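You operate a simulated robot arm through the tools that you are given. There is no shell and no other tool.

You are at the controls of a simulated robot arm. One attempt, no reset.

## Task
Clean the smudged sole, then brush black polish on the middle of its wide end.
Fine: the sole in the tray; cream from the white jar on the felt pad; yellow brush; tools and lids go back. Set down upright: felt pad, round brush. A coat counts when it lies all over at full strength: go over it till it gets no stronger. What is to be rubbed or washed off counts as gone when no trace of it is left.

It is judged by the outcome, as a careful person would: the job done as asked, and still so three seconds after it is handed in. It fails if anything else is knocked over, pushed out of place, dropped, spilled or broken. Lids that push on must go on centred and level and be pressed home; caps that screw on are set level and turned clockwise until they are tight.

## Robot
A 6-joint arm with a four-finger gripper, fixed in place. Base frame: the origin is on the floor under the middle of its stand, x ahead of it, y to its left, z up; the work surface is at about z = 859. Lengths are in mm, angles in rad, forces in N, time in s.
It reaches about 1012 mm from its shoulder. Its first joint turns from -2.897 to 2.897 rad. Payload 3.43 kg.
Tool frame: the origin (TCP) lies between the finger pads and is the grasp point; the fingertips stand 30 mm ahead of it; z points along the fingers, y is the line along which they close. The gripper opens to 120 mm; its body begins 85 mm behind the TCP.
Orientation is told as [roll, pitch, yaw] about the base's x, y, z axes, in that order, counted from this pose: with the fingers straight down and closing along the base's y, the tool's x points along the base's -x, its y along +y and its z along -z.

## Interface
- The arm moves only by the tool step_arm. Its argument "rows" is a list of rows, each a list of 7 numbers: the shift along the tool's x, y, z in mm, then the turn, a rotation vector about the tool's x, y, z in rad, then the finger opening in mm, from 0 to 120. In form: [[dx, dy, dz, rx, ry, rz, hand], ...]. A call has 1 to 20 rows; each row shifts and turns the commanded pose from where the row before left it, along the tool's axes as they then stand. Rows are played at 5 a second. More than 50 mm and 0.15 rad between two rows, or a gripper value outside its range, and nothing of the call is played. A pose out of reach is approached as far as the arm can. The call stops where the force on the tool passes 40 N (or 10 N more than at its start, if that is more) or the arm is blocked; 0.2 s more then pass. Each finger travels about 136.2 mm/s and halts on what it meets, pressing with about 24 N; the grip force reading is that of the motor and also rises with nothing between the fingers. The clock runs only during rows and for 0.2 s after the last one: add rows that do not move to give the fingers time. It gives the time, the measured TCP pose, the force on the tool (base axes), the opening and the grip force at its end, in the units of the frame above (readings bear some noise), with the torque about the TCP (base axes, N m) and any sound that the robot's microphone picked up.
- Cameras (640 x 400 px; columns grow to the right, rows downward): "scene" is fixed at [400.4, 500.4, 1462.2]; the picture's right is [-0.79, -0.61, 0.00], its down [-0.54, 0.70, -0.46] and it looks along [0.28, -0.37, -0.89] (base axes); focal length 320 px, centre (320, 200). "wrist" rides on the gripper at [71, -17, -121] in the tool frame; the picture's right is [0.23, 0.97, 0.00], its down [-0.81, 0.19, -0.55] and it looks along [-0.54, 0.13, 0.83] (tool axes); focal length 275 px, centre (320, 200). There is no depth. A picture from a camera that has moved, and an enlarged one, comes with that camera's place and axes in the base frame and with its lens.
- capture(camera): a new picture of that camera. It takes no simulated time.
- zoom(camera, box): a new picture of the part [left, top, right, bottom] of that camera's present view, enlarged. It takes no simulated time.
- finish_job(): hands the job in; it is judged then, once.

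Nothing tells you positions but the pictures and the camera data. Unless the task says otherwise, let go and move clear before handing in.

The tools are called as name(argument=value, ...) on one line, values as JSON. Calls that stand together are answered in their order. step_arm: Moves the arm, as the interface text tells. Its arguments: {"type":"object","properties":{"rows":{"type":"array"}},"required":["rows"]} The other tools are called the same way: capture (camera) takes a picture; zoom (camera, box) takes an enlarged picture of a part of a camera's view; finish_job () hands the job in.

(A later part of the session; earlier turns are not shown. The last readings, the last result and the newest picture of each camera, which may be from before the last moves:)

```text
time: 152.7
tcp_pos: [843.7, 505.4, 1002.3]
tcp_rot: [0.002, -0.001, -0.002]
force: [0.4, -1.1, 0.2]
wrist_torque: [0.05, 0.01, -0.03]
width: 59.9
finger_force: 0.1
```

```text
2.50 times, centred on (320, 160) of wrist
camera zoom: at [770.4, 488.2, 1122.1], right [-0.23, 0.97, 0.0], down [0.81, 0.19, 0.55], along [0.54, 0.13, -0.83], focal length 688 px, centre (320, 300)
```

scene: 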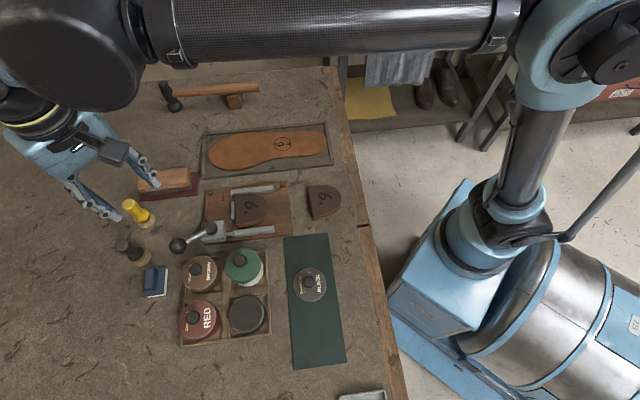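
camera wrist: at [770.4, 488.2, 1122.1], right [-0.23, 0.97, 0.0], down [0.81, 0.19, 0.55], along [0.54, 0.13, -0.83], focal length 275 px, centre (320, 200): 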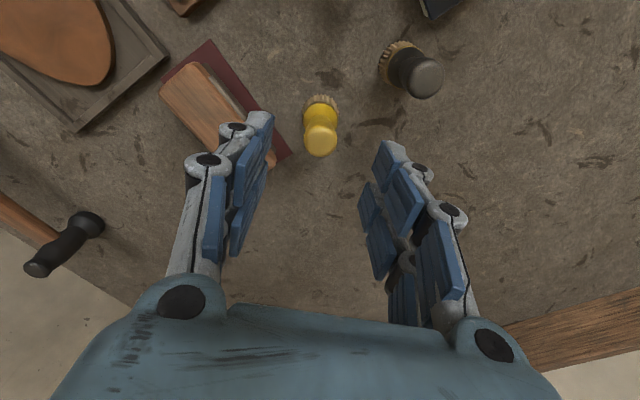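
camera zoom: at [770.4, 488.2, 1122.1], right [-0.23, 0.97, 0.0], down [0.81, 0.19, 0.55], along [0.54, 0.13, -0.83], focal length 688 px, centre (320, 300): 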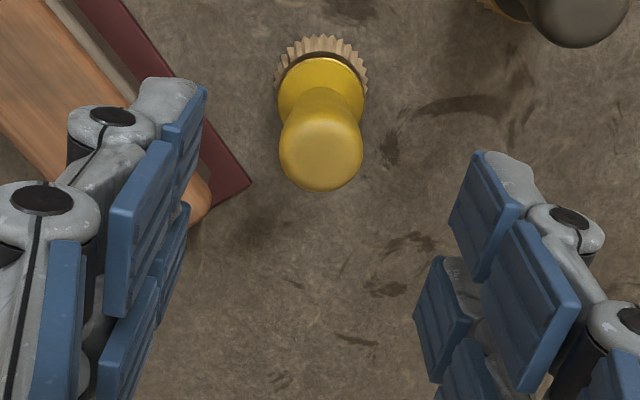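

It's reachable, but with this orientation a finger would come close to the wooden brush block. I turn the hand about -0.82 rad in yaw so the fingers close parallel to the block.

step_arm(rows=[[0, 0, 0, 0, 0, 0.1367, 60], [0, 0, 0, 0, 0, 0.1367, 60], [0, 0, 0, 0, 0, 0.1367, 60], [0, 0, 0, 0, 0, 0.1367, 60], [0, 0, 0, 0, 0, 0.1367, 60], [0, 0, 0, 0, 0, 0.1365, 60], [0, 0, 0, 0, 0, 0, 60], [0, 0, 0, 0, 0, 0, 60]])

capture(camera="wrist")

zoom(camera="wrist", box=[220, 80, 420, 240])

```text
time: 154.5
tcp_pos: [841.9, 504.5, 1002.6]
tcp_rot: [0.003, 0.0, -0.82]
force: [-0.3, -0.1, -0.4]
wrist_torque: [-0.01, -0.02, 0.01]
width: 59.6
finger_force: 0.0
```

```text
taken
camera wrist: at [780.3, 546.1, 1123.0], right [0.55, 0.83, 0.0], down [0.69, -0.46, 0.55], along [0.46, -0.31, -0.83], focal length 275 px, centre (320, 200)
```

wrist: 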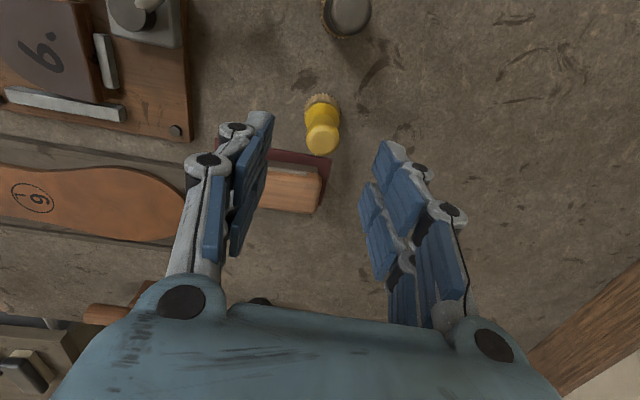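

```text
2.50 times, centred on (320, 160) of wrist
camera zoom: at [780.3, 546.1, 1123.0], right [0.55, 0.83, 0.0], down [0.69, -0.46, 0.55], along [0.46, -0.31, -0.83], focal length 688 px, centre (320, 300)
```

zoom: 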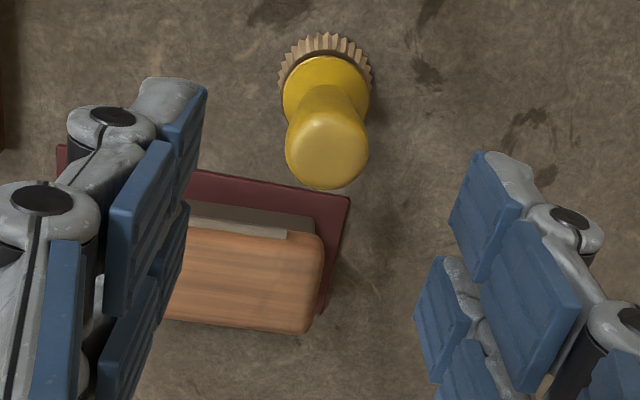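

The brush is centred near (843, 506), and the block's side now runs parallel about 45 mm away. I correct by 2 mm and descend with the fingers open to either side of the handle.

step_arm(rows=[[-0.9, 1.7, 10, 0, 0, 0, 50], [0, 0, 20, 0, 0, 0, 50], [0, 0, 20, 0, 0, 0, 50], [0, 0, 10, 0, 0, 0, 50], [0, 0, 0, 0, 0, 0, 50], [0, 0, 0, 0, 0, 0, 50]])

zoom(camera="wrist", box=[200, 80, 440, 260])

zoom(camera="scene", box=[90, 130, 230, 240])

```text
time: 155.9
tcp_pos: [845.4, 505.8, 943.6]
tcp_rot: [0.001, -0.002, -0.82]
force: [0.3, 1.1, 0.0]
wrist_torque: [0.04, -0.02, -0.04]
width: 50.1
finger_force: 0.2
```

```text
2.22 times, centred on (320, 170) of wrist
camera zoom: at [782.3, 547.0, 1063.1], right [0.55, 0.83, 0.0], down [0.69, -0.46, 0.55], along [0.46, -0.31, -0.83], focal length 612 px, centre (320, 267)
```

zoom: 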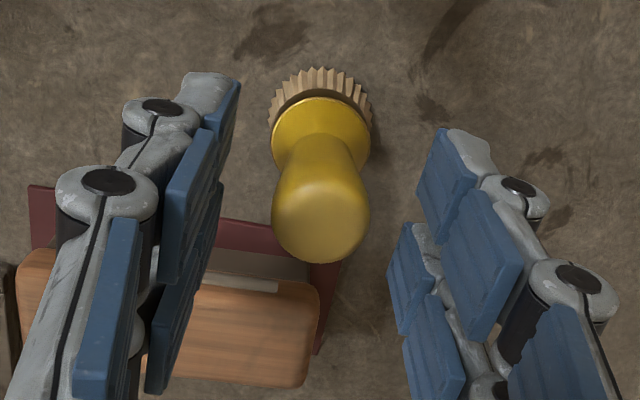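

```text
3.64 times, centred on (160, 185) of scene
camera zoom: at [400.4, 500.4, 1462.2], right [-0.79, -0.61, 0.0], down [-0.54, 0.7, -0.46], along [0.28, -0.37, -0.89], focal length 1164 px, centre (902, 254)
```

zoom: 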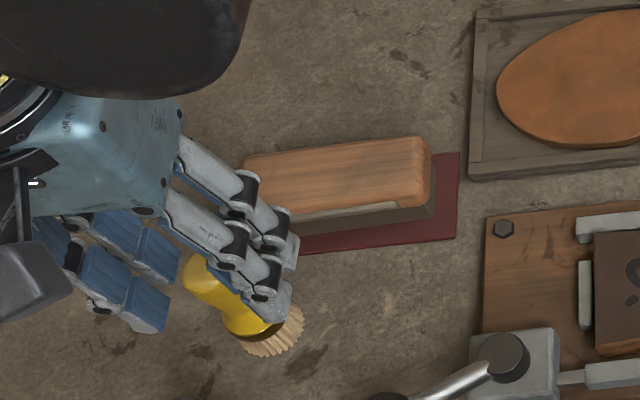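

The handle stands centred between the fingers with room to the block. I descend the remaining 20 mm.

step_arm(rows=[[0, 0, 7, 0, 0, 0, 50], [0, 0, 7, 0, 0, 0, 50], [0, 0, 6, 0, 0, 0, 50], [0, 0, 0, 0, 0, 0, 50], [0, 0, 0, 0, 0, 0, 50]])

zoom(camera="wrist", box=[200, 80, 440, 260])

zoom(camera="scene", box=[90, 130, 230, 240])

```text
time: 157.1
tcp_pos: [845.9, 504.9, 923.6]
tcp_rot: [0.002, 0.0, -0.82]
force: [0.4, -0.4, 0.1]
wrist_torque: [0.02, -0.01, 0.02]
width: 49.8
finger_force: 0.1
```

```text
2.22 times, centred on (320, 170) of wrist
camera zoom: at [783.0, 547.2, 1042.9], right [0.55, 0.83, 0.0], down [0.69, -0.46, 0.55], along [0.46, -0.31, -0.83], focal length 612 px, centre (320, 267)
```

zoom: 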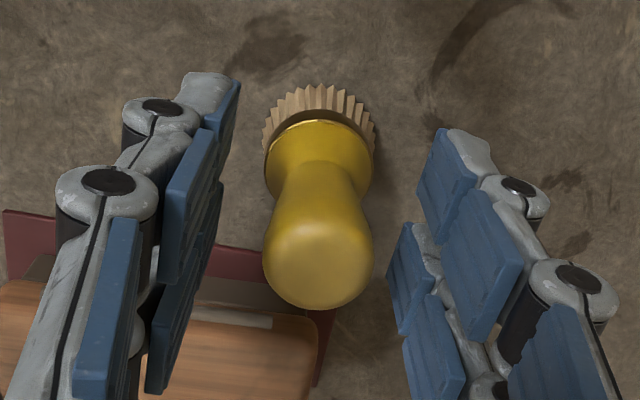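

```text
3.64 times, centred on (160, 185) of scene
camera zoom: at [400.4, 500.4, 1462.2], right [-0.79, -0.61, 0.0], down [-0.54, 0.7, -0.46], along [0.28, -0.37, -0.89], focal length 1164 px, centre (902, 254)
```

zoom: 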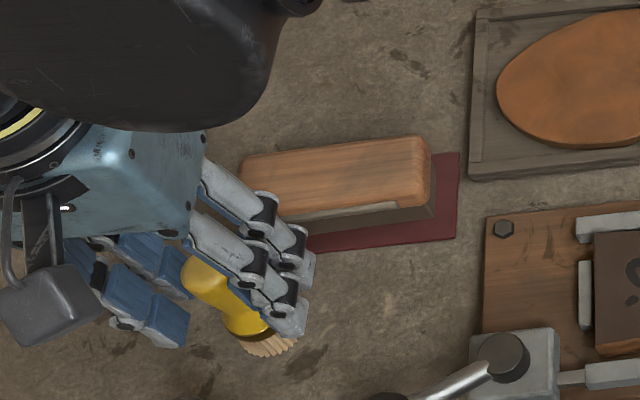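

The fingers surround the handle at a good height. I close on it.

step_arm(rows=[[0, 0, 0, 0, 0, 0, 30], [0, 0, 0, 0, 0, 0, 10], [0, 0, 0, 0, 0, 0, 10], [0, 0, 0, 0, 0, 0, 10], [0, 0, 0, 0, 0, 0, 10]])

zoom(camera="wrist", box=[200, 80, 440, 260])

```text
time: 158.3
tcp_pos: [845.1, 505.0, 924.6]
tcp_rot: [0.002, -0.002, -0.82]
force: [-1.1, 0.3, -0.1]
wrist_torque: [0.02, -0.01, 0.02]
width: 19.6
finger_force: 24.3
```

```text
2.22 times, centred on (320, 170) of wrist
camera zoom: at [783.0, 547.2, 1043.0], right [0.55, 0.83, 0.0], down [0.69, -0.46, 0.55], along [0.46, -0.31, -0.83], focal length 612 px, centre (320, 267)
```

zoom: 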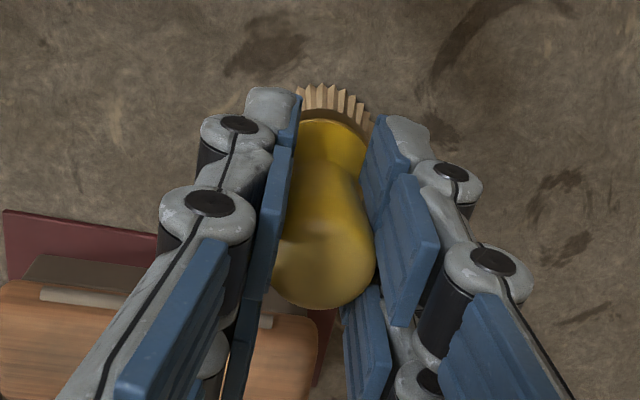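

The brush is held at a width of 19.6 mm. I lift it and carry it high over to the black jar.

step_arm(rows=[[0, 0, -5, 0, 0, 0, 8], [0, 0, -25, 0, 0, 0, 8], [0, 0, -40, 0, 0, 0, 8], [0, 0, -45, 0, 0, 0, 8], [29.8, -30.5, 0, 0, 0, 0, 8], [29.8, -30.5, 0, 0, 0, 0, 8], [29.8, -30.5, 0, 0, 0, 0, 8], [29.8, -30.5, 0, 0, 0, 0, 8], [29.8, -30.5, 0, 0, 0, 0, 8], [29.8, -30.5, 0, 0, 0, 0, 8], [29.8, -30.5, 0, 0, 0, 0, 8], [0, 0, 0, 0, 0, 0, 8], [0, 0, 0, 0, 0, 0, 8]])

capture(camera="wrist")

capture(camera="scene")

```text
time: 161.1
tcp_pos: [545.7, 513.3, 1039.9]
tcp_rot: [0.005, 0.001, -0.822]
force: [0.3, 0.2, -0.2]
wrist_torque: [0.03, 0.01, -0.02]
width: 19.9
finger_force: 24.0
```

```text
taken
camera wrist: at [483.5, 554.6, 1159.4], right [0.55, 0.83, 0.0], down [0.69, -0.46, 0.55], along [0.46, -0.31, -0.83], focal length 275 px, centre (320, 200)
```

wrist: 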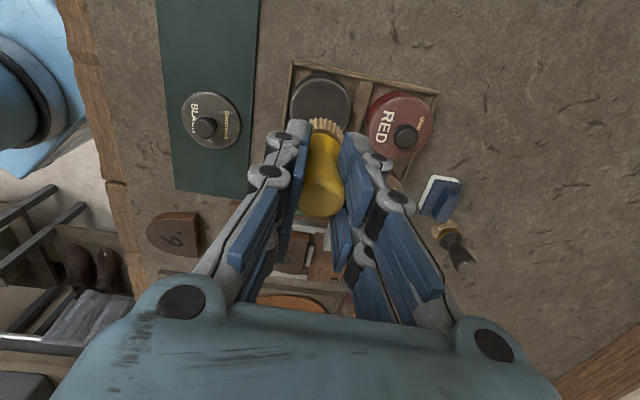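

```text
taken
```

scene: 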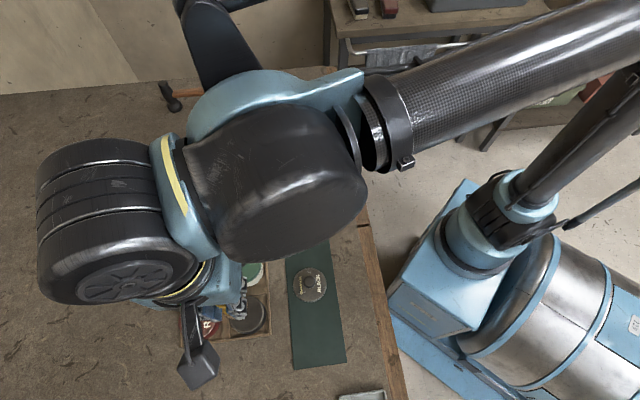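

The brush hangs vertical over the black jar. I lower it to just above the rim.

step_arm(rows=[[-0.4, 0.5, 20, 0, 0, 0, 8], [0, 0, 25, 0, 0, 0, 8], [0, 0, 20, 0, 0, 0, 8], [0, 0, 5, 0, 0, 0, 8], [0, 0, 0, 0, 0, 0, 8], [0, 0, 0, 0, 0, 0, 8]])

zoom(camera="wrist", box=[220, 60, 420, 220])

zoom(camera="scene", box=[180, 250, 310, 350])

```text
time: 162.5
tcp_pos: [546.7, 510.7, 969.8]
tcp_rot: [0.002, -0.001, -0.819]
force: [-0.6, 0.0, -0.3]
wrist_torque: [0.0, -0.01, -0.01]
width: 19.3
finger_force: 23.8
```

```text
2.50 times, centred on (320, 140) of wrist
camera zoom: at [485.0, 553.7, 1088.6], right [0.55, 0.83, 0.0], down [0.69, -0.46, 0.55], along [0.46, -0.31, -0.83], focal length 688 px, centre (320, 350)
```

zoom: 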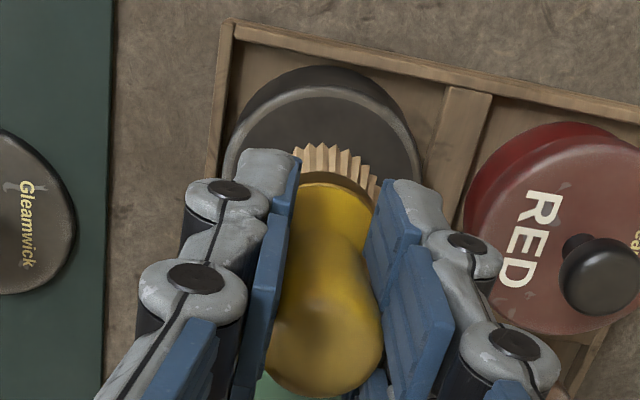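

```text
4.00 times, centred on (245, 300) of scene
camera zoom: at [400.4, 500.4, 1462.2], right [-0.79, -0.61, 0.0], down [-0.54, 0.7, -0.46], along [0.28, -0.37, -0.89], focal length 1280 px, centre (620, -200)
```

zoom: 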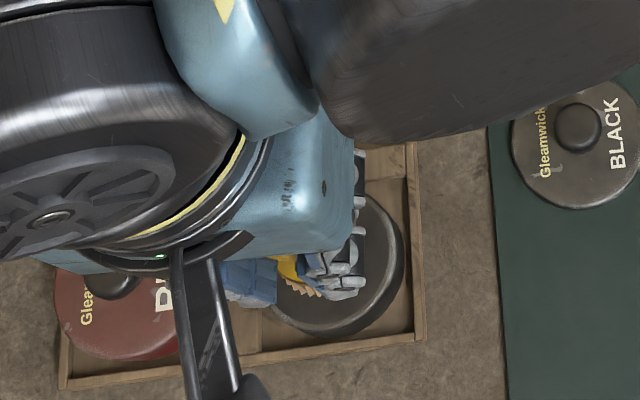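

The brush is centred over the jar's mouth. I lower it into the polish in small steps.

step_arm(rows=[[0, 0, 3, 0, 0, 0, 8], [0, 0, 3, 0, 0, 0, 8], [0, 0, 0, 0, 0, 0, 8]])

step_arm(rows=[[0, 0, 2, 0, 0, 0, 8], [0, 0, 0, 0, 0, 0, 8]])

step_arm(rows=[[0, 0, 2, 0, 0, 0, 8], [0, 0, 0, 0, 0, 0, 8]])

zoom(camera="wrist", box=[260, 70, 380, 150])

```text
time: 163.3
tcp_pos: [546.3, 510.9, 962.5]
tcp_rot: [0.003, 0.0, -0.82]
force: [0.4, 0.5, -1.0]
wrist_torque: [-0.01, -0.02, 0.0]
width: 19.7
finger_force: 23.6
```

```text
time: 163.9
tcp_pos: [547.0, 511.9, 960.9]
tcp_rot: [0.002, 0.001, -0.82]
force: [-0.7, -0.4, 0.2]
wrist_torque: [0.01, 0.0, 0.03]
width: 19.6
finger_force: 24.0
```

```text
time: 164.5
tcp_pos: [546.9, 511.8, 959.9]
tcp_rot: [0.001, -0.001, -0.821]
force: [-0.2, 0.1, 0.3]
wrist_torque: [0.01, -0.02, 0.03]
width: 19.7
finger_force: 24.0
```

```text
5.00 times, centred on (320, 110) of wrist
camera zoom: at [484.9, 553.3, 1078.2], right [0.55, 0.83, 0.0], down [0.69, -0.46, 0.55], along [0.46, -0.31, -0.83], focal length 1376 px, centre (320, 650)
```

zoom: 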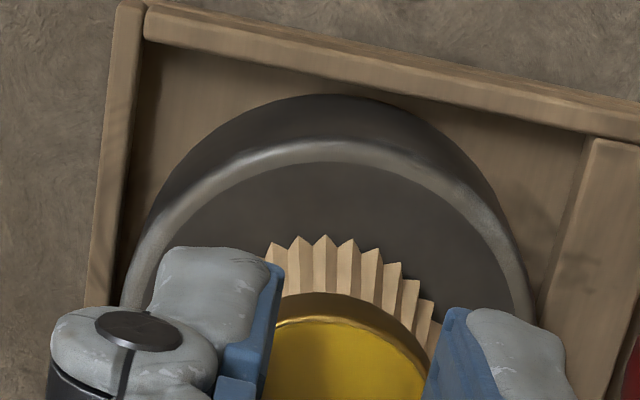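

The bristles are at the rim level now with no contact. I continue down.

step_arm(rows=[[0, 0, 2, 0, 0, 0, 8], [0, 0, 0, 0, 0, 0, 8]])

step_arm(rows=[[0, 0, 2, 0, 0, 0, 8], [0, 0, 0, 0, 0, 0, 8]])

zoom(camera="wrist", box=[260, 70, 380, 150])

```text
time: 165.1
tcp_pos: [547.4, 512.1, 958.1]
tcp_rot: [0.001, 0.001, -0.821]
force: [2.3, -0.7, 7.8]
wrist_torque: [-0.01, -0.1, 0.03]
width: 19.6
finger_force: 24.6
```

```text
time: 165.7
tcp_pos: [546.3, 511.8, 955.6]
tcp_rot: [0.002, 0.0, -0.821]
force: [0.0, 2.0, 30.7]
wrist_torque: [0.07, -0.03, 0.0]
width: 19.7
finger_force: 23.4
```

```text
5.00 times, centred on (320, 110) of wrist
camera zoom: at [484.3, 552.9, 1074.7], right [0.55, 0.83, 0.0], down [0.69, -0.46, 0.55], along [0.46, -0.3, -0.83], focal length 1376 px, centre (320, 650)
```

zoom: 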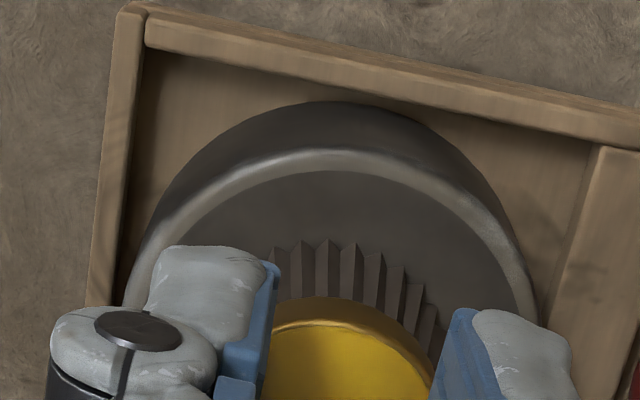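

The bristles have turned black, so the brush is loaded. I lift it straight out and carry it high over to the wide end of the sole.

step_arm(rows=[[0, 0, -5, 0, 0, 0, 8], [0, 0, -20, 0, 0, 0, 8], [0, 0, -30, 0, 0, 0, 8], [0, 0, -28, 0, 0, 0, 8], [-40, 4.5, 0, 0, 0, 0, 8], [-40, 4.5, 0, 0, 0, 0, 8], [-40, 4.5, 0, 0, 0, 0, 8], [-40, 4.5, 0, 0, 0, 0, 8], [-40, 4.5, 0, 0, 0, 0, 8], [-40, 4.5, 0, 0, 0, 0, 8], [-40, 4.5, 0, 0, 0, 0, 8], [-40, 4.5, 0, 0, 0, 0, 8], [-40, 4.5, 0, 0, 0, 0, 8], [0, 0, 0, 0, 0, 0, 8], [0, 0, 0, 0, 0, 0, 8]])

capture(camera="wrist")

zoom(camera="scene", box=[200, 100, 340, 195])

zoom(camera="scene", box=[170, 230, 350, 350])

```text
time: 168.9
tcp_pos: [821.7, 274.5, 1037.3]
tcp_rot: [0.003, 0.0, -0.821]
force: [0.5, -0.4, 0.3]
wrist_torque: [0.0, 0.0, -0.02]
width: 19.6
finger_force: 24.0
```

```text
taken
camera wrist: at [759.7, 316.2, 1156.1], right [0.55, 0.83, 0.0], down [0.69, -0.46, 0.55], along [0.46, -0.31, -0.83], focal length 275 px, centre (320, 200)
```

wrist: 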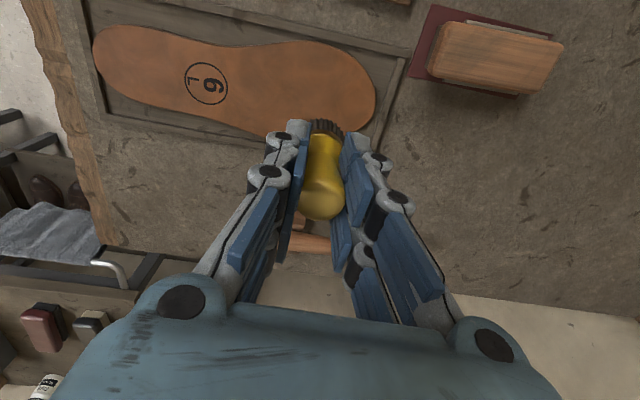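

```text
4.21 times, centred on (270, 148) of scene
camera zoom: at [400.4, 500.4, 1462.2], right [-0.79, -0.61, 0.0], down [-0.54, 0.7, -0.46], along [0.28, -0.37, -0.89], focal length 1348 px, centre (530, 421)
```

zoom: 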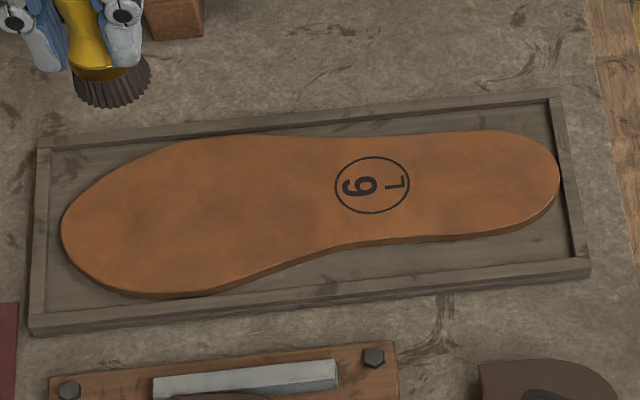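

```text
3.33 times, centred on (260, 290) of scene
camera zoom: at [400.4, 500.4, 1462.2], right [-0.79, -0.61, 0.0], down [-0.54, 0.7, -0.46], along [0.28, -0.37, -0.89], focal length 1067 px, centre (520, -100)
```

zoom: 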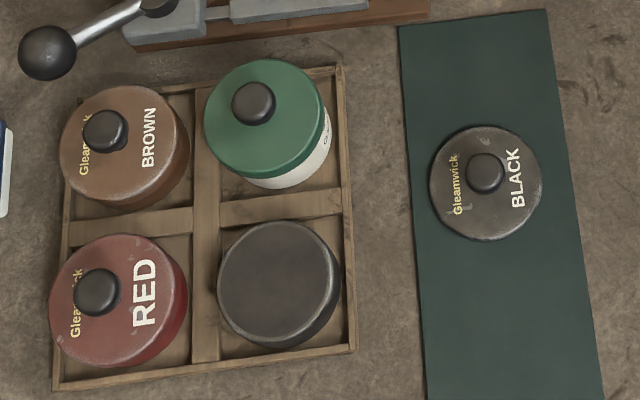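

Everything is in order at the jars. Next I zoom in on the sole to work out the middle of its wide end.

zoom(camera="wrist", box=[180, 10, 420, 160])

zoom(camera="scene", box=[200, 120, 280, 180])

```text
2.67 times, centred on (300, 85) of wrist
camera zoom: at [759.7, 316.2, 1156.1], right [0.55, 0.83, 0.0], down [0.69, -0.46, 0.55], along [0.46, -0.31, -0.83], focal length 734 px, centre (373, 507)
```

zoom: 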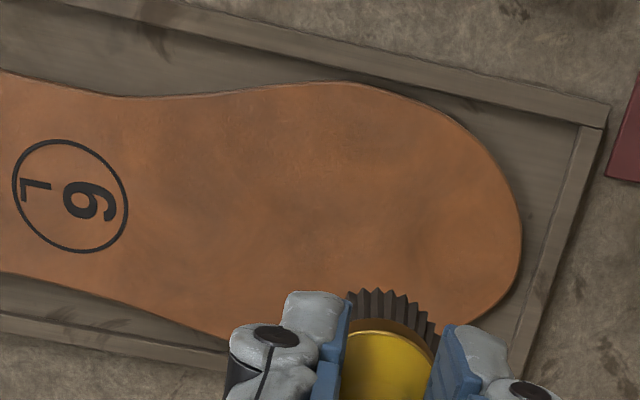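

```text
6.67 times, centred on (240, 150) of scene
camera zoom: at [400.4, 500.4, 1462.2], right [-0.79, -0.61, 0.0], down [-0.54, 0.7, -0.46], along [0.28, -0.37, -0.89], focal length 2134 px, centre (853, 533)
```

zoom: 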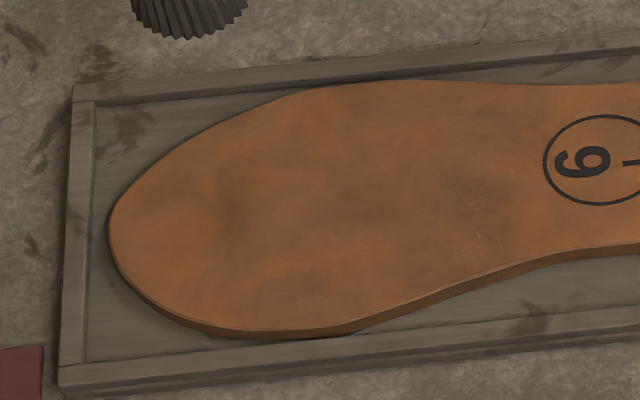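

The widest section runs between about (847, 238) and (772, 305), and the toe tip is near (860, 318), so I take the middle of the wide end as about (816, 276). Next I lower the brush towards it.

step_arm(rows=[[3.2, -3.3, 15, 0, 0, 0, 8], [0, 0, 30, 0, 0, 0, 8], [0, 0, 30, 0, 0, 0, 8], [0, 0, 15, 0, 0, 0, 8], [0, 0, 0, 0, 0, 0, 8], [0, 0, 0, 0, 0, 0, 8]])

zoom(camera="wrist", box=[180, 30, 460, 190])

zoom(camera="scene", box=[190, 100, 330, 195])

```text
time: 170.3
tcp_pos: [817.2, 277.5, 947.2]
tcp_rot: [0.002, 0.001, -0.819]
force: [-0.6, -0.1, -0.6]
wrist_torque: [-0.02, 0.04, -0.03]
width: 19.6
finger_force: 23.8
```

```text
2.29 times, centred on (320, 110) of wrist
camera zoom: at [755.1, 317.3, 1066.4], right [0.55, 0.83, 0.0], down [0.69, -0.46, 0.55], along [0.46, -0.31, -0.83], focal length 629 px, centre (320, 406)
```

zoom: 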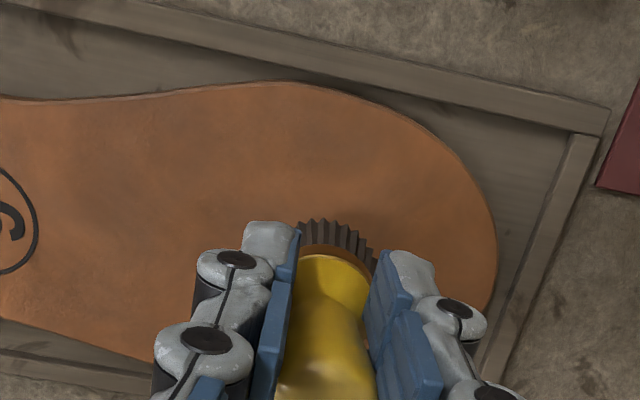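

```text
4.21 times, centred on (260, 148) of scene
camera zoom: at [400.4, 500.4, 1462.2], right [-0.79, -0.61, 0.0], down [-0.54, 0.7, -0.46], along [0.28, -0.37, -0.89], focal length 1348 px, centre (573, 421)
```

zoom: 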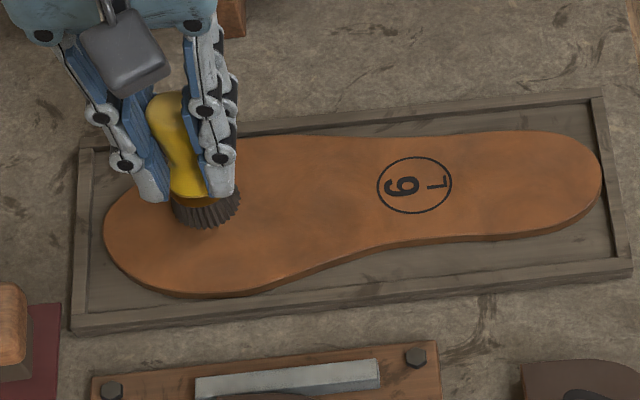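

The brush is about 11 mm above the wide end. I go down to contact in small steps.

step_arm(rows=[[0, 0, 4, 0, 0, 0, 8], [0, 0, 4, 0, 0, 0, 8], [0, 0, 0, 0, 0, 0, 8], [0, 0, 0, 0, 0, 0, 8]])

step_arm(rows=[[0, 0, 1, 0, 0, 0, 8], [0, 0, 0, 0, 0, 0, 8]])

step_arm(rows=[[0, 0, 1, 0, 0, 0, 8], [0, 0, 0, 0, 0, 0, 8]])

```text
time: 171.3
tcp_pos: [818.0, 276.6, 937.8]
tcp_rot: [0.002, 0.001, -0.821]
force: [0.2, -0.3, -1.1]
wrist_torque: [-0.03, 0.0, 0.01]
width: 19.6
finger_force: 24.5
```

```text
time: 171.9
tcp_pos: [816.6, 276.3, 939.4]
tcp_rot: [0.003, 0.002, -0.821]
force: [0.8, -0.8, -0.3]
wrist_torque: [0.03, -0.01, -0.04]
width: 19.5
finger_force: 24.3
```

```text
time: 172.5
tcp_pos: [816.7, 276.4, 938.2]
tcp_rot: [0.002, 0.0, -0.822]
force: [-0.6, 0.5, -0.6]
wrist_torque: [0.02, -0.01, -0.02]
width: 19.5
finger_force: 23.8
```

Not touching yet. I continue.

step_arm(rows=[[0, 0, 0.8, 0, 0, 0, 8], [0, 0, 0, 0, 0, 0, 8]])

step_arm(rows=[[0, 0, 0.8, 0, 0, 0, 8], [0, 0, 0, 0, 0, 0, 8]])

```text
time: 173.1
tcp_pos: [816.9, 277.0, 937.1]
tcp_rot: [0.003, 0.001, -0.82]
force: [0.4, 0.4, 0.1]
wrist_torque: [0.0, 0.0, -0.01]
width: 19.7
finger_force: 24.5
```

```text
time: 173.7
tcp_pos: [818.8, 277.0, 936.1]
tcp_rot: [0.001, 0.001, -0.821]
force: [-0.6, 0.2, -0.1]
wrist_torque: [0.02, 0.0, -0.01]
width: 19.5
finger_force: 23.5
```

step_arm(rows=[[0, 0, 0.8, 0, 0, 0, 8], [0, 0, 0, 0, 0, 0, 8]])

step_arm(rows=[[0, 0, 0.8, 0, 0, 0, 8], [0, 0, 0, 0, 0, 0, 8]])

zoom(camera="scene", box=[190, 100, 330, 195])

```text
time: 174.3
tcp_pos: [818.1, 276.2, 935.5]
tcp_rot: [0.002, 0.0, -0.821]
force: [1.0, 1.5, 1.7]
wrist_torque: [0.01, -0.02, -0.01]
width: 19.5
finger_force: 23.7
```

```text
time: 174.9
tcp_pos: [816.9, 276.3, 934.7]
tcp_rot: [0.003, 0.0, -0.819]
force: [2.5, -1.4, 13.2]
wrist_torque: [-0.16, -0.09, 0.0]
width: 19.6
finger_force: 24.2
```

```text
4.21 times, centred on (260, 148) of scene
camera zoom: at [400.4, 500.4, 1462.2], right [-0.79, -0.61, 0.0], down [-0.54, 0.7, -0.46], along [0.28, -0.37, -0.89], focal length 1348 px, centre (573, 421)
```

zoom: 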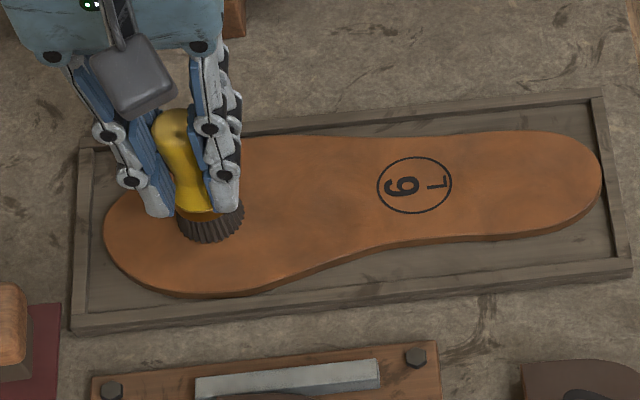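

I'm in contact at 13 N. I begin with a short stroke towards the toe to see how the polish lays down.

step_arm(rows=[[0, 4, 0, 0, 0, 0, 8], [0, 4, 0, 0, 0, 0, 8], [0, 4, 0, 0, 0, 0, 8], [0, 4, 0, 0, 0, 0, 8], [0, 0, 0, 0, 0, 0, 8]])

zoom(camera="scene", box=[190, 100, 330, 195])

zoom(camera="wrist", box=[180, 30, 460, 190])

```text
time: 176.1
tcp_pos: [828.4, 288.2, 934.2]
tcp_rot: [0.001, 0.0, -0.82]
force: [-0.9, -0.5, 7.3]
wrist_torque: [-0.11, 0.09, -0.01]
width: 19.8
finger_force: 24.0
```

```text
4.21 times, centred on (260, 148) of scene
camera zoom: at [400.4, 500.4, 1462.2], right [-0.79, -0.61, 0.0], down [-0.54, 0.7, -0.46], along [0.28, -0.37, -0.89], focal length 1348 px, centre (573, 421)
```

zoom: 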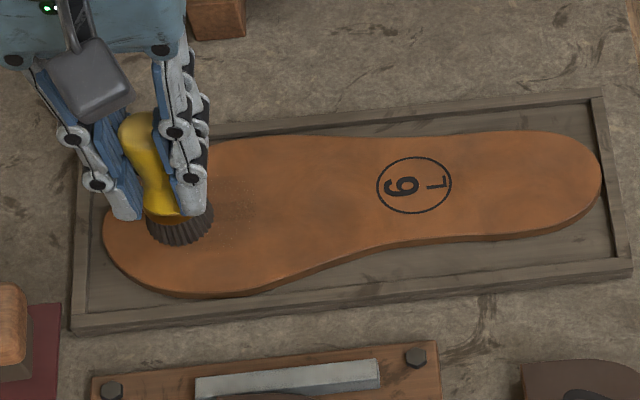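

```text
2.29 times, centred on (320, 110) of wrist
camera zoom: at [766.9, 329.2, 1054.1], right [0.55, 0.83, 0.0], down [0.69, -0.46, 0.55], along [0.46, -0.31, -0.83], focal length 629 px, centre (320, 406)
```

zoom: 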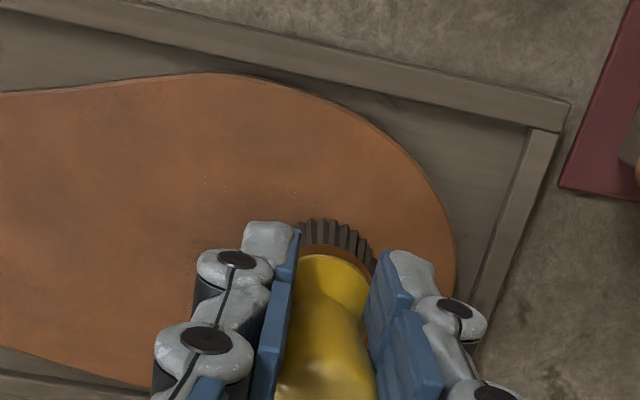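

A first faint tint with specks is laid down, so the coat builds up pass by pass. I test the backward stroke carefully with light pressure.

step_arm(rows=[[0, -4, 0, 0, 0, 0, 8], [0, -4, 0, 0, 0, 0, 8], [0, -4, 0, 0, 0, 0, 8], [0, 0, 0, 0, 0, 0, 8]])

step_arm(rows=[[0, -4, 0, 0, 0, 0, 8], [0, -4, 0, 0, 0, 0, 8], [0, -4, 0, 0, 0, 0, 8], [0, 0, 0, 0, 0, 0, 8]])

zoom(camera="scene", box=[190, 100, 330, 195])

```text
time: 177.1
tcp_pos: [821.0, 279.4, 934.0]
tcp_rot: [0.002, 0.0, -0.821]
force: [3.0, 3.3, 15.9]
wrist_torque: [0.15, -0.14, -0.02]
width: 19.4
finger_force: 24.1
```

```text
time: 178.1
tcp_pos: [812.1, 269.3, 934.7]
tcp_rot: [0.001, 0.001, -0.82]
force: [0.9, 2.5, 9.6]
wrist_torque: [0.06, -0.03, 0.02]
width: 19.8
finger_force: 24.3
```

```text
4.21 times, centred on (260, 148) of scene
camera zoom: at [400.4, 500.4, 1462.2], right [-0.79, -0.61, 0.0], down [-0.54, 0.7, -0.46], along [0.28, -0.37, -0.89], focal length 1348 px, centre (573, 421)
```

zoom: 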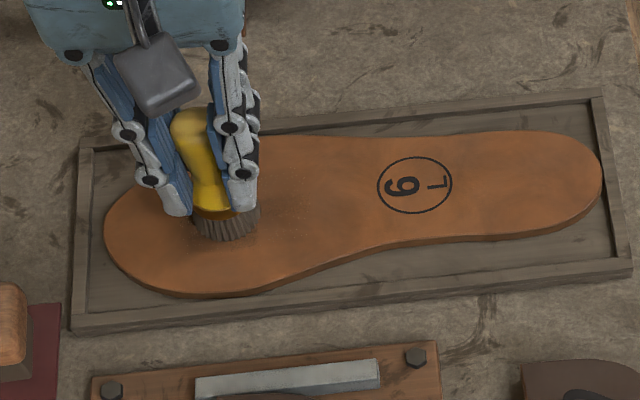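

The bristles already look lighter, so the load is being used up. I lift to see what has been laid down.

step_arm(rows=[[0, 0, -10, 0, 0, 0, 8], [0, 0, -20, 0, 0, 0, 8], [-30, 0, -20, 0, 0, 0, 8], [-20, 0, 0, 0, 0, 0, 8], [0, 0, 0, 0, 0, 0, 8], [0, 0, 0, 0, 0, 0, 8]])

zoom(camera="wrist", box=[200, 0, 440, 150])

zoom(camera="scene", box=[200, 100, 300, 180])

```text
time: 179.5
tcp_pos: [846.4, 233.9, 983.8]
tcp_rot: [0.002, -0.001, -0.82]
force: [0.7, 1.3, -0.2]
wrist_torque: [-0.01, -0.02, 0.0]
width: 19.6
finger_force: 24.6
```

```text
2.67 times, centred on (320, 75) of wrist
camera zoom: at [784.7, 275.8, 1102.5], right [0.55, 0.83, 0.0], down [0.69, -0.46, 0.55], along [0.46, -0.31, -0.83], focal length 734 px, centre (320, 533)
```

zoom: 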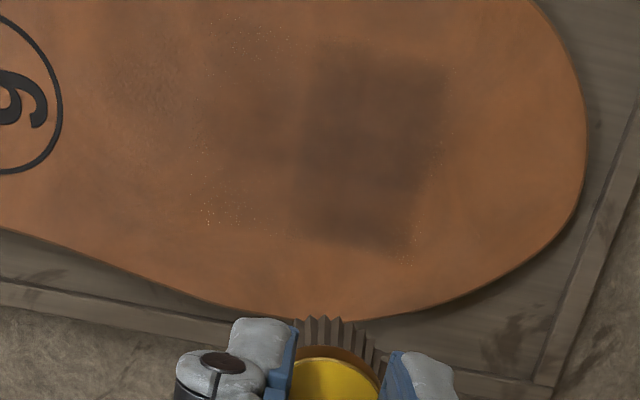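

```text
5.00 times, centred on (250, 140) of scene
camera zoom: at [400.4, 500.4, 1462.2], right [-0.79, -0.61, 0.0], down [-0.54, 0.7, -0.46], along [0.28, -0.37, -0.89], focal length 1600 px, centre (670, 500)
```

zoom: 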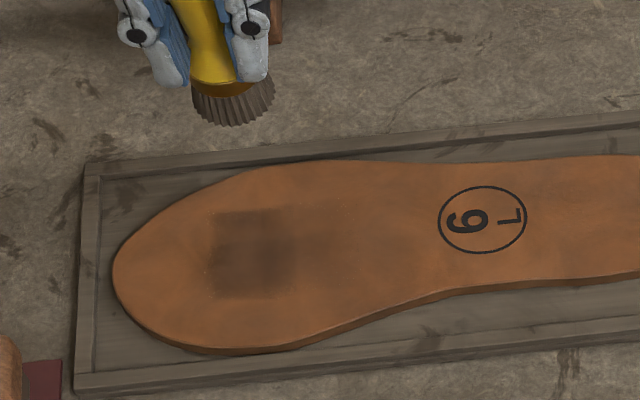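

A dark patch about 34 × 48 mm shows on the wide end, with fine specks around it. I zoom in closer to understand how the coat is laid down.

zoom(camera="wrist", box=[260, 0, 380, 110])

zoom(camera="scene", box=[220, 128, 275, 170])

```text
3.64 times, centred on (320, 55) of wrist
camera zoom: at [784.7, 275.8, 1102.5], right [0.55, 0.83, 0.0], down [0.69, -0.46, 0.55], along [0.46, -0.31, -0.83], focal length 1001 px, centre (320, 727)
```

zoom: 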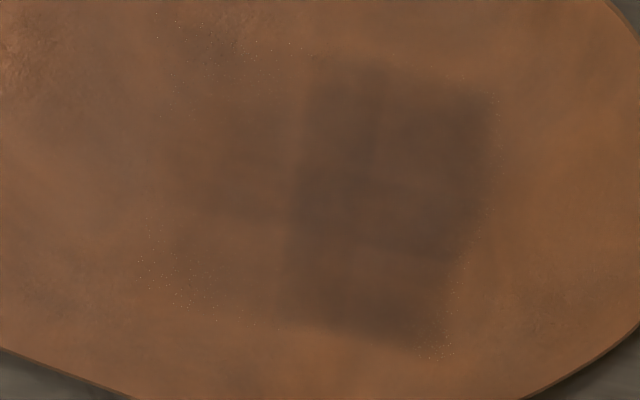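

```text
9.52 times, centred on (248, 149) of scene
camera zoom: at [400.4, 500.4, 1462.2], right [-0.79, -0.61, 0.0], down [-0.54, 0.7, -0.46], along [0.28, -0.37, -0.89], focal length 3048 px, centre (1010, 686)
```

zoom: 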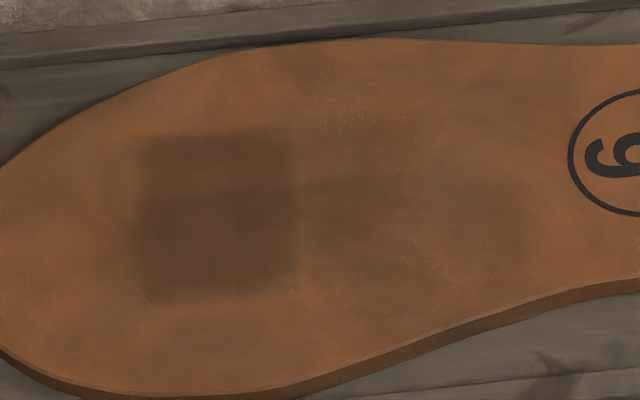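

The coat seems confined to a zone about 38 × 50 mm centred near (813, 272), and I see some faint specks towards the logo. I look closely at that formerly smudged area for any remaining trace.

zoom(camera="scene", box=[245, 132, 285, 162])

zoom(camera="wrist", box=[220, 0, 300, 80])

```text
13.33 times, centred on (265, 147) of scene
camera zoom: at [400.4, 500.4, 1462.2], right [-0.79, -0.61, 0.0], down [-0.54, 0.7, -0.46], along [0.28, -0.37, -0.89], focal length 4267 px, centre (1053, 907)
```

zoom: 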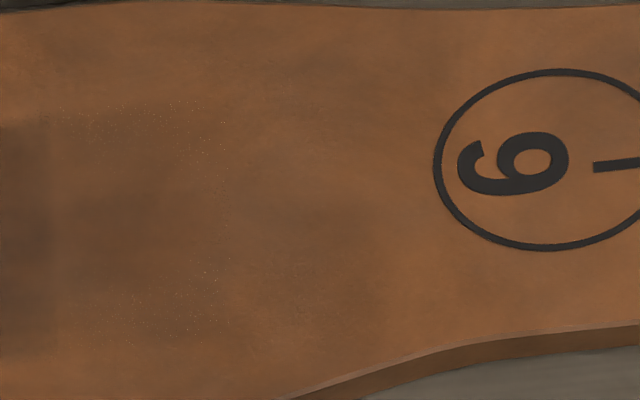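

```text
5.00 times, centred on (260, 40) of wrist
camera zoom: at [784.7, 275.8, 1102.5], right [0.55, 0.83, 0.0], down [0.69, -0.46, 0.55], along [0.46, -0.31, -0.83], focal length 1376 px, centre (620, 1000)
```

zoom: 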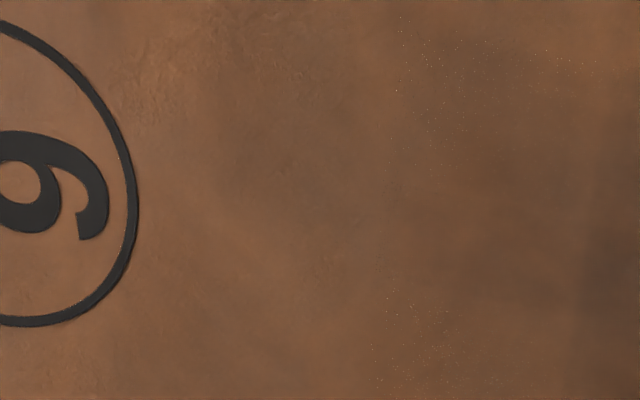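

The logo side shows only an extremely faint tint with specks at its edge, and the main patch needs much more polish. I go back to the black jar to reload the brush.

step_arm(rows=[[0, 0, -45, 0, 0, 0, 8], [40.8, -2.95, -10, 0, 0, 0, 8], [40.8, -2.95, 0, 0, 0, 0, 8], [40.8, -2.95, 0, 0, 0, 0, 8], [40.8, -2.95, 0, 0, 0, 0, 8], [40.8, -2.95, 0, 0, 0, 0, 8], [40.8, -2.95, 0, 0, 0, 0, 8], [40.8, -2.95, 0, 0, 0, 0, 8], [40.8, -2.95, 0, 0, 0, 0, 8], [40.8, -2.95, 0, 0, 0, 0, 8], [40.8, -2.95, 0, 0, 0, 0, 8], [0, 0, 0, 0, 0, 0, 8], [0, 0, 0, 0, 0, 0, 8]])

capture(camera="wrist")

zoom(camera="scene", box=[220, 128, 275, 170])

```text
time: 182.3
tcp_pos: [543.1, 513.9, 1037.1]
tcp_rot: [0.0, 0.0, -0.818]
force: [-0.6, 0.8, -0.2]
wrist_torque: [0.02, -0.03, -0.01]
width: 19.7
finger_force: 24.3
```

```text
taken
camera wrist: at [481.8, 555.1, 1157.4], right [0.55, 0.83, 0.0], down [0.69, -0.46, 0.55], along [0.46, -0.31, -0.83], focal length 275 px, centre (320, 200)
```

wrist: 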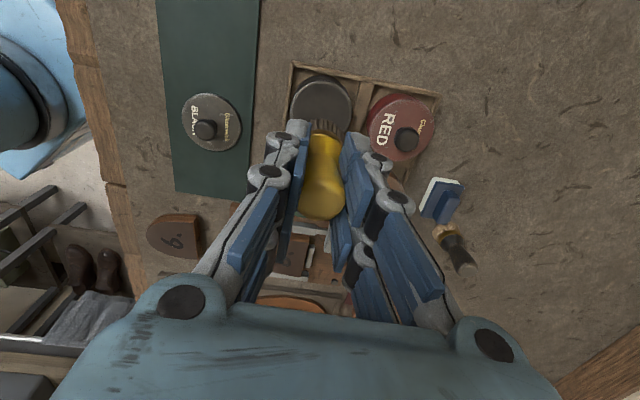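

```text
9.52 times, centred on (248, 149) of scene
camera zoom: at [400.4, 500.4, 1462.2], right [-0.79, -0.61, 0.0], down [-0.54, 0.7, -0.46], along [0.28, -0.37, -0.89], focal length 3048 px, centre (1010, 686)
```

zoom: 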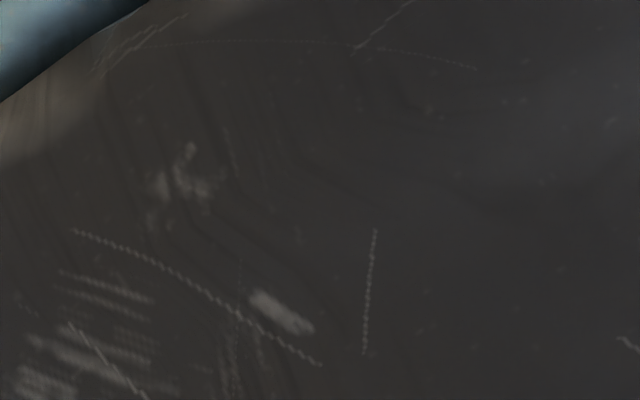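

I'm over the black jar again. I lower the brush into the polish and work it around a little to load it fully.

step_arm(rows=[[-2.6, 1.4, 20, 0, 0, 0, 8], [0, 0, 25, 0, 0, 0, 8], [0, 0, 25, 0, 0, 0, 8], [0, 0, 8, 0, 0, 0, 8], [0, 0, 3, 0, 0, 0, 8], [0, 0, 0, 0, 0, 0, 8]])

step_arm(rows=[[0, 0, 1, 0, 0, 0, 8], [0, 0, 0, 0, 0, 0, 8]])

```text
time: 183.7
tcp_pos: [549.2, 511.9, 959.6]
tcp_rot: [0.002, 0.001, -0.82]
force: [-0.3, -1.0, 0.3]
wrist_torque: [-0.02, 0.01, -0.01]
width: 19.8
finger_force: 24.3
```

```text
time: 184.3
tcp_pos: [549.4, 511.4, 958.3]
tcp_rot: [0.002, 0.0, -0.82]
force: [0.9, -0.9, -0.4]
wrist_torque: [0.02, -0.02, 0.0]
width: 19.5
finger_force: 24.1
```

step_arm(rows=[[1.5, 0, 1, 0, 0, 0, 8], [0, 0, 0, 0, 0, 0, 8]])

step_arm(rows=[[0, 0, 1, 0, 0, 0, 8], [0, 0, 0, 0, 0, 0, 8]])

```text
time: 184.9
tcp_pos: [547.3, 512.8, 955.9]
tcp_rot: [0.002, -0.001, -0.82]
force: [-0.6, 0.7, -0.7]
wrist_torque: [0.04, 0.01, 0.01]
width: 19.3
finger_force: 24.4
```

```text
time: 185.5
tcp_pos: [547.1, 512.6, 957.0]
tcp_rot: [0.001, 0.001, -0.821]
force: [1.0, -1.3, 2.2]
wrist_torque: [-0.02, -0.03, -0.03]
width: 19.5
finger_force: 23.9
```

step_arm(rows=[[0, 0, 1, 0, 0, 0, 8], [0, 0, 0, 0, 0, 0, 8]])

zoom(camera="wrist", box=[260, 70, 380, 150])

```text
time: 186.1
tcp_pos: [548.0, 512.5, 955.7]
tcp_rot: [0.002, 0.0, -0.818]
force: [1.9, 0.8, 29.3]
wrist_torque: [0.12, -0.09, -0.01]
width: 19.9
finger_force: 23.7
```

```text
5.00 times, centred on (320, 110) of wrist
camera zoom: at [484.9, 553.7, 1074.8], right [0.55, 0.83, 0.0], down [0.69, -0.46, 0.55], along [0.46, -0.3, -0.83], focal length 1376 px, centre (320, 650)
```

zoom: 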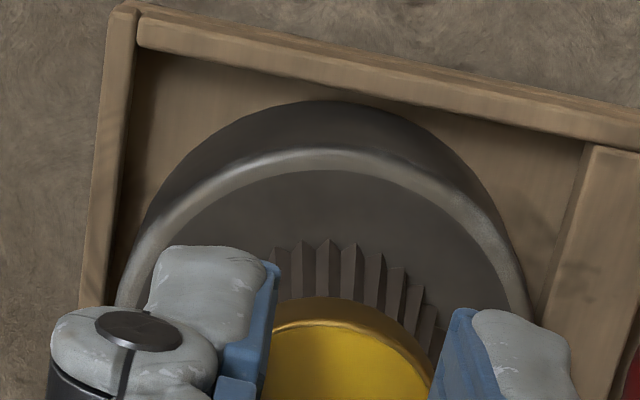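

The brush is fully loaded again. I lift it out and return to the wide end of the sole.

step_arm(rows=[[0, 0, -5, 0, 0, 0, 8], [0, 0, -20, 0, 0, 0, 8], [0, 0, -30, 0, 0, 0, 8], [0, 0, -28, 0, 0, 0, 8], [-39.9, 3.4, 0, 0, 0, 0, 8], [-39.9, 3.4, 0, 0, 0, 0, 8], [-39.9, 3.4, 0, 0, 0, 0, 8], [-39.9, 3.4, 0, 0, 0, 0, 8], [-39.9, 3.4, 0, 0, 0, 0, 8], [-39.9, 3.4, 0, 0, 0, 0, 8], [-39.9, 3.4, 0, 0, 0, 0, 8], [-39.9, 3.4, 0, 0, 0, 0, 8], [-39.9, 3.4, 0, 0, 0, 0, 8], [0, 0, 0, 0, 0, 0, 8], [0, 0, 0, 0, 0, 0, 8]])

step_arm(rows=[[0, 0, 30, 0, 0, 0, 8], [0, 0, 30, 0, 0, 0, 8], [0, 0, 30, 0, 0, 0, 8], [0, 0, 6, 0, 0, 0, 8], [0, 0, 0, 0, 0, 0, 8], [0, 0, 0, 0, 0, 0, 8]])

capture(camera="wrist")

zoom(camera="scene", box=[200, 100, 300, 180])

```text
time: 189.3
tcp_pos: [814.2, 270.2, 1037.8]
tcp_rot: [0.001, -0.001, -0.819]
force: [0.8, -0.1, 0.0]
wrist_torque: [-0.02, 0.01, -0.01]
width: 19.7
finger_force: 23.7
```

```text
time: 190.7
tcp_pos: [814.8, 271.0, 940.7]
tcp_rot: [0.002, 0.001, -0.821]
force: [-0.1, 0.5, -1.0]
wrist_torque: [-0.03, 0.03, 0.01]
width: 19.4
finger_force: 23.9
```

```text
taken
camera wrist: at [752.8, 312.3, 1060.1], right [0.55, 0.83, 0.0], down [0.69, -0.46, 0.55], along [0.46, -0.31, -0.83], focal length 275 px, centre (320, 200)
```

wrist: 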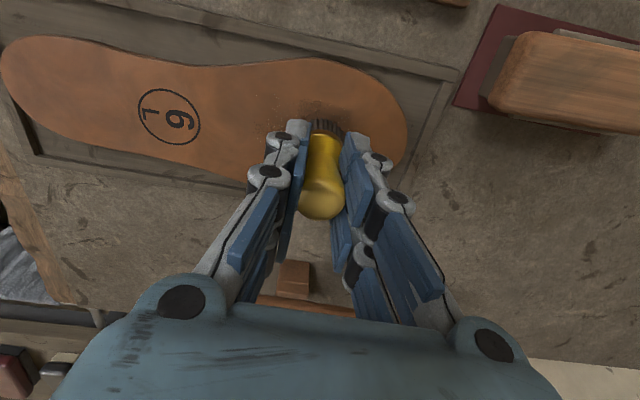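

```text
5.00 times, centred on (250, 140) of scene
camera zoom: at [400.4, 500.4, 1462.2], right [-0.79, -0.61, 0.0], down [-0.54, 0.7, -0.46], along [0.28, -0.37, -0.89], focal length 1600 px, centre (670, 500)
```

zoom: 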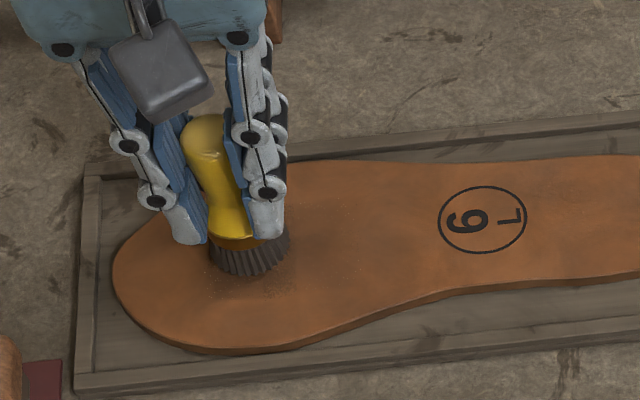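

I'm over the patch's centre, about 6 mm above contact. I lower gently.

step_arm(rows=[[0, 0, 3, 0, 0, 0, 8], [0, 0, 2.2, 0, 0, 0, 8], [0, 0, 0, 0, 0, 0, 8], [0, 0, 0, 0, 0, 0, 8]])

step_arm(rows=[[0, 0, 0.8, 0, 0, 0, 8], [0, 0, 0, 0, 0, 0, 8]])

```text
time: 191.7
tcp_pos: [814.5, 271.0, 936.3]
tcp_rot: [0.001, 0.0, -0.821]
force: [0.6, 0.4, -0.4]
wrist_torque: [-0.01, 0.02, -0.04]
width: 19.5
finger_force: 23.8
```

```text
time: 192.3
tcp_pos: [813.4, 271.5, 936.7]
tcp_rot: [0.001, 0.0, -0.819]
force: [-0.2, 0.2, -0.1]
wrist_torque: [-0.04, 0.02, 0.01]
width: 19.8
finger_force: 23.6
```

step_arm(rows=[[0, 0, 0.8, 0, 0, 0, 8], [0, 0, 0, 0, 0, 0, 8]])

zoom(camera="scene", box=[200, 100, 300, 180])

```text
time: 192.9
tcp_pos: [815.5, 269.3, 934.9]
tcp_rot: [0.004, 0.0, -0.82]
force: [-0.3, -1.6, 9.5]
wrist_torque: [-0.08, 0.0, -0.02]
width: 19.6
finger_force: 24.5
```

```text
5.00 times, centred on (250, 140) of scene
camera zoom: at [400.4, 500.4, 1462.2], right [-0.79, -0.61, 0.0], down [-0.54, 0.7, -0.46], along [0.28, -0.37, -0.89], focal length 1600 px, centre (670, 500)
```

zoom: 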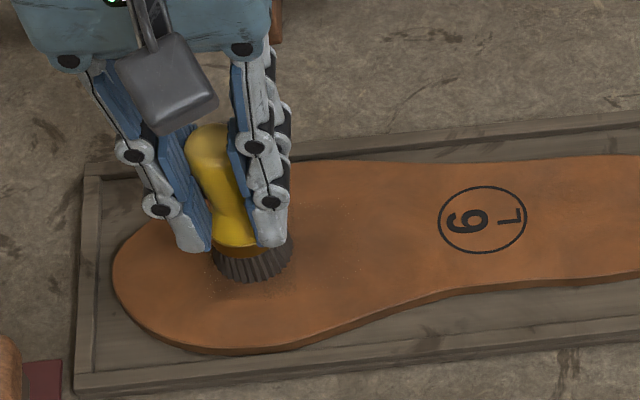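

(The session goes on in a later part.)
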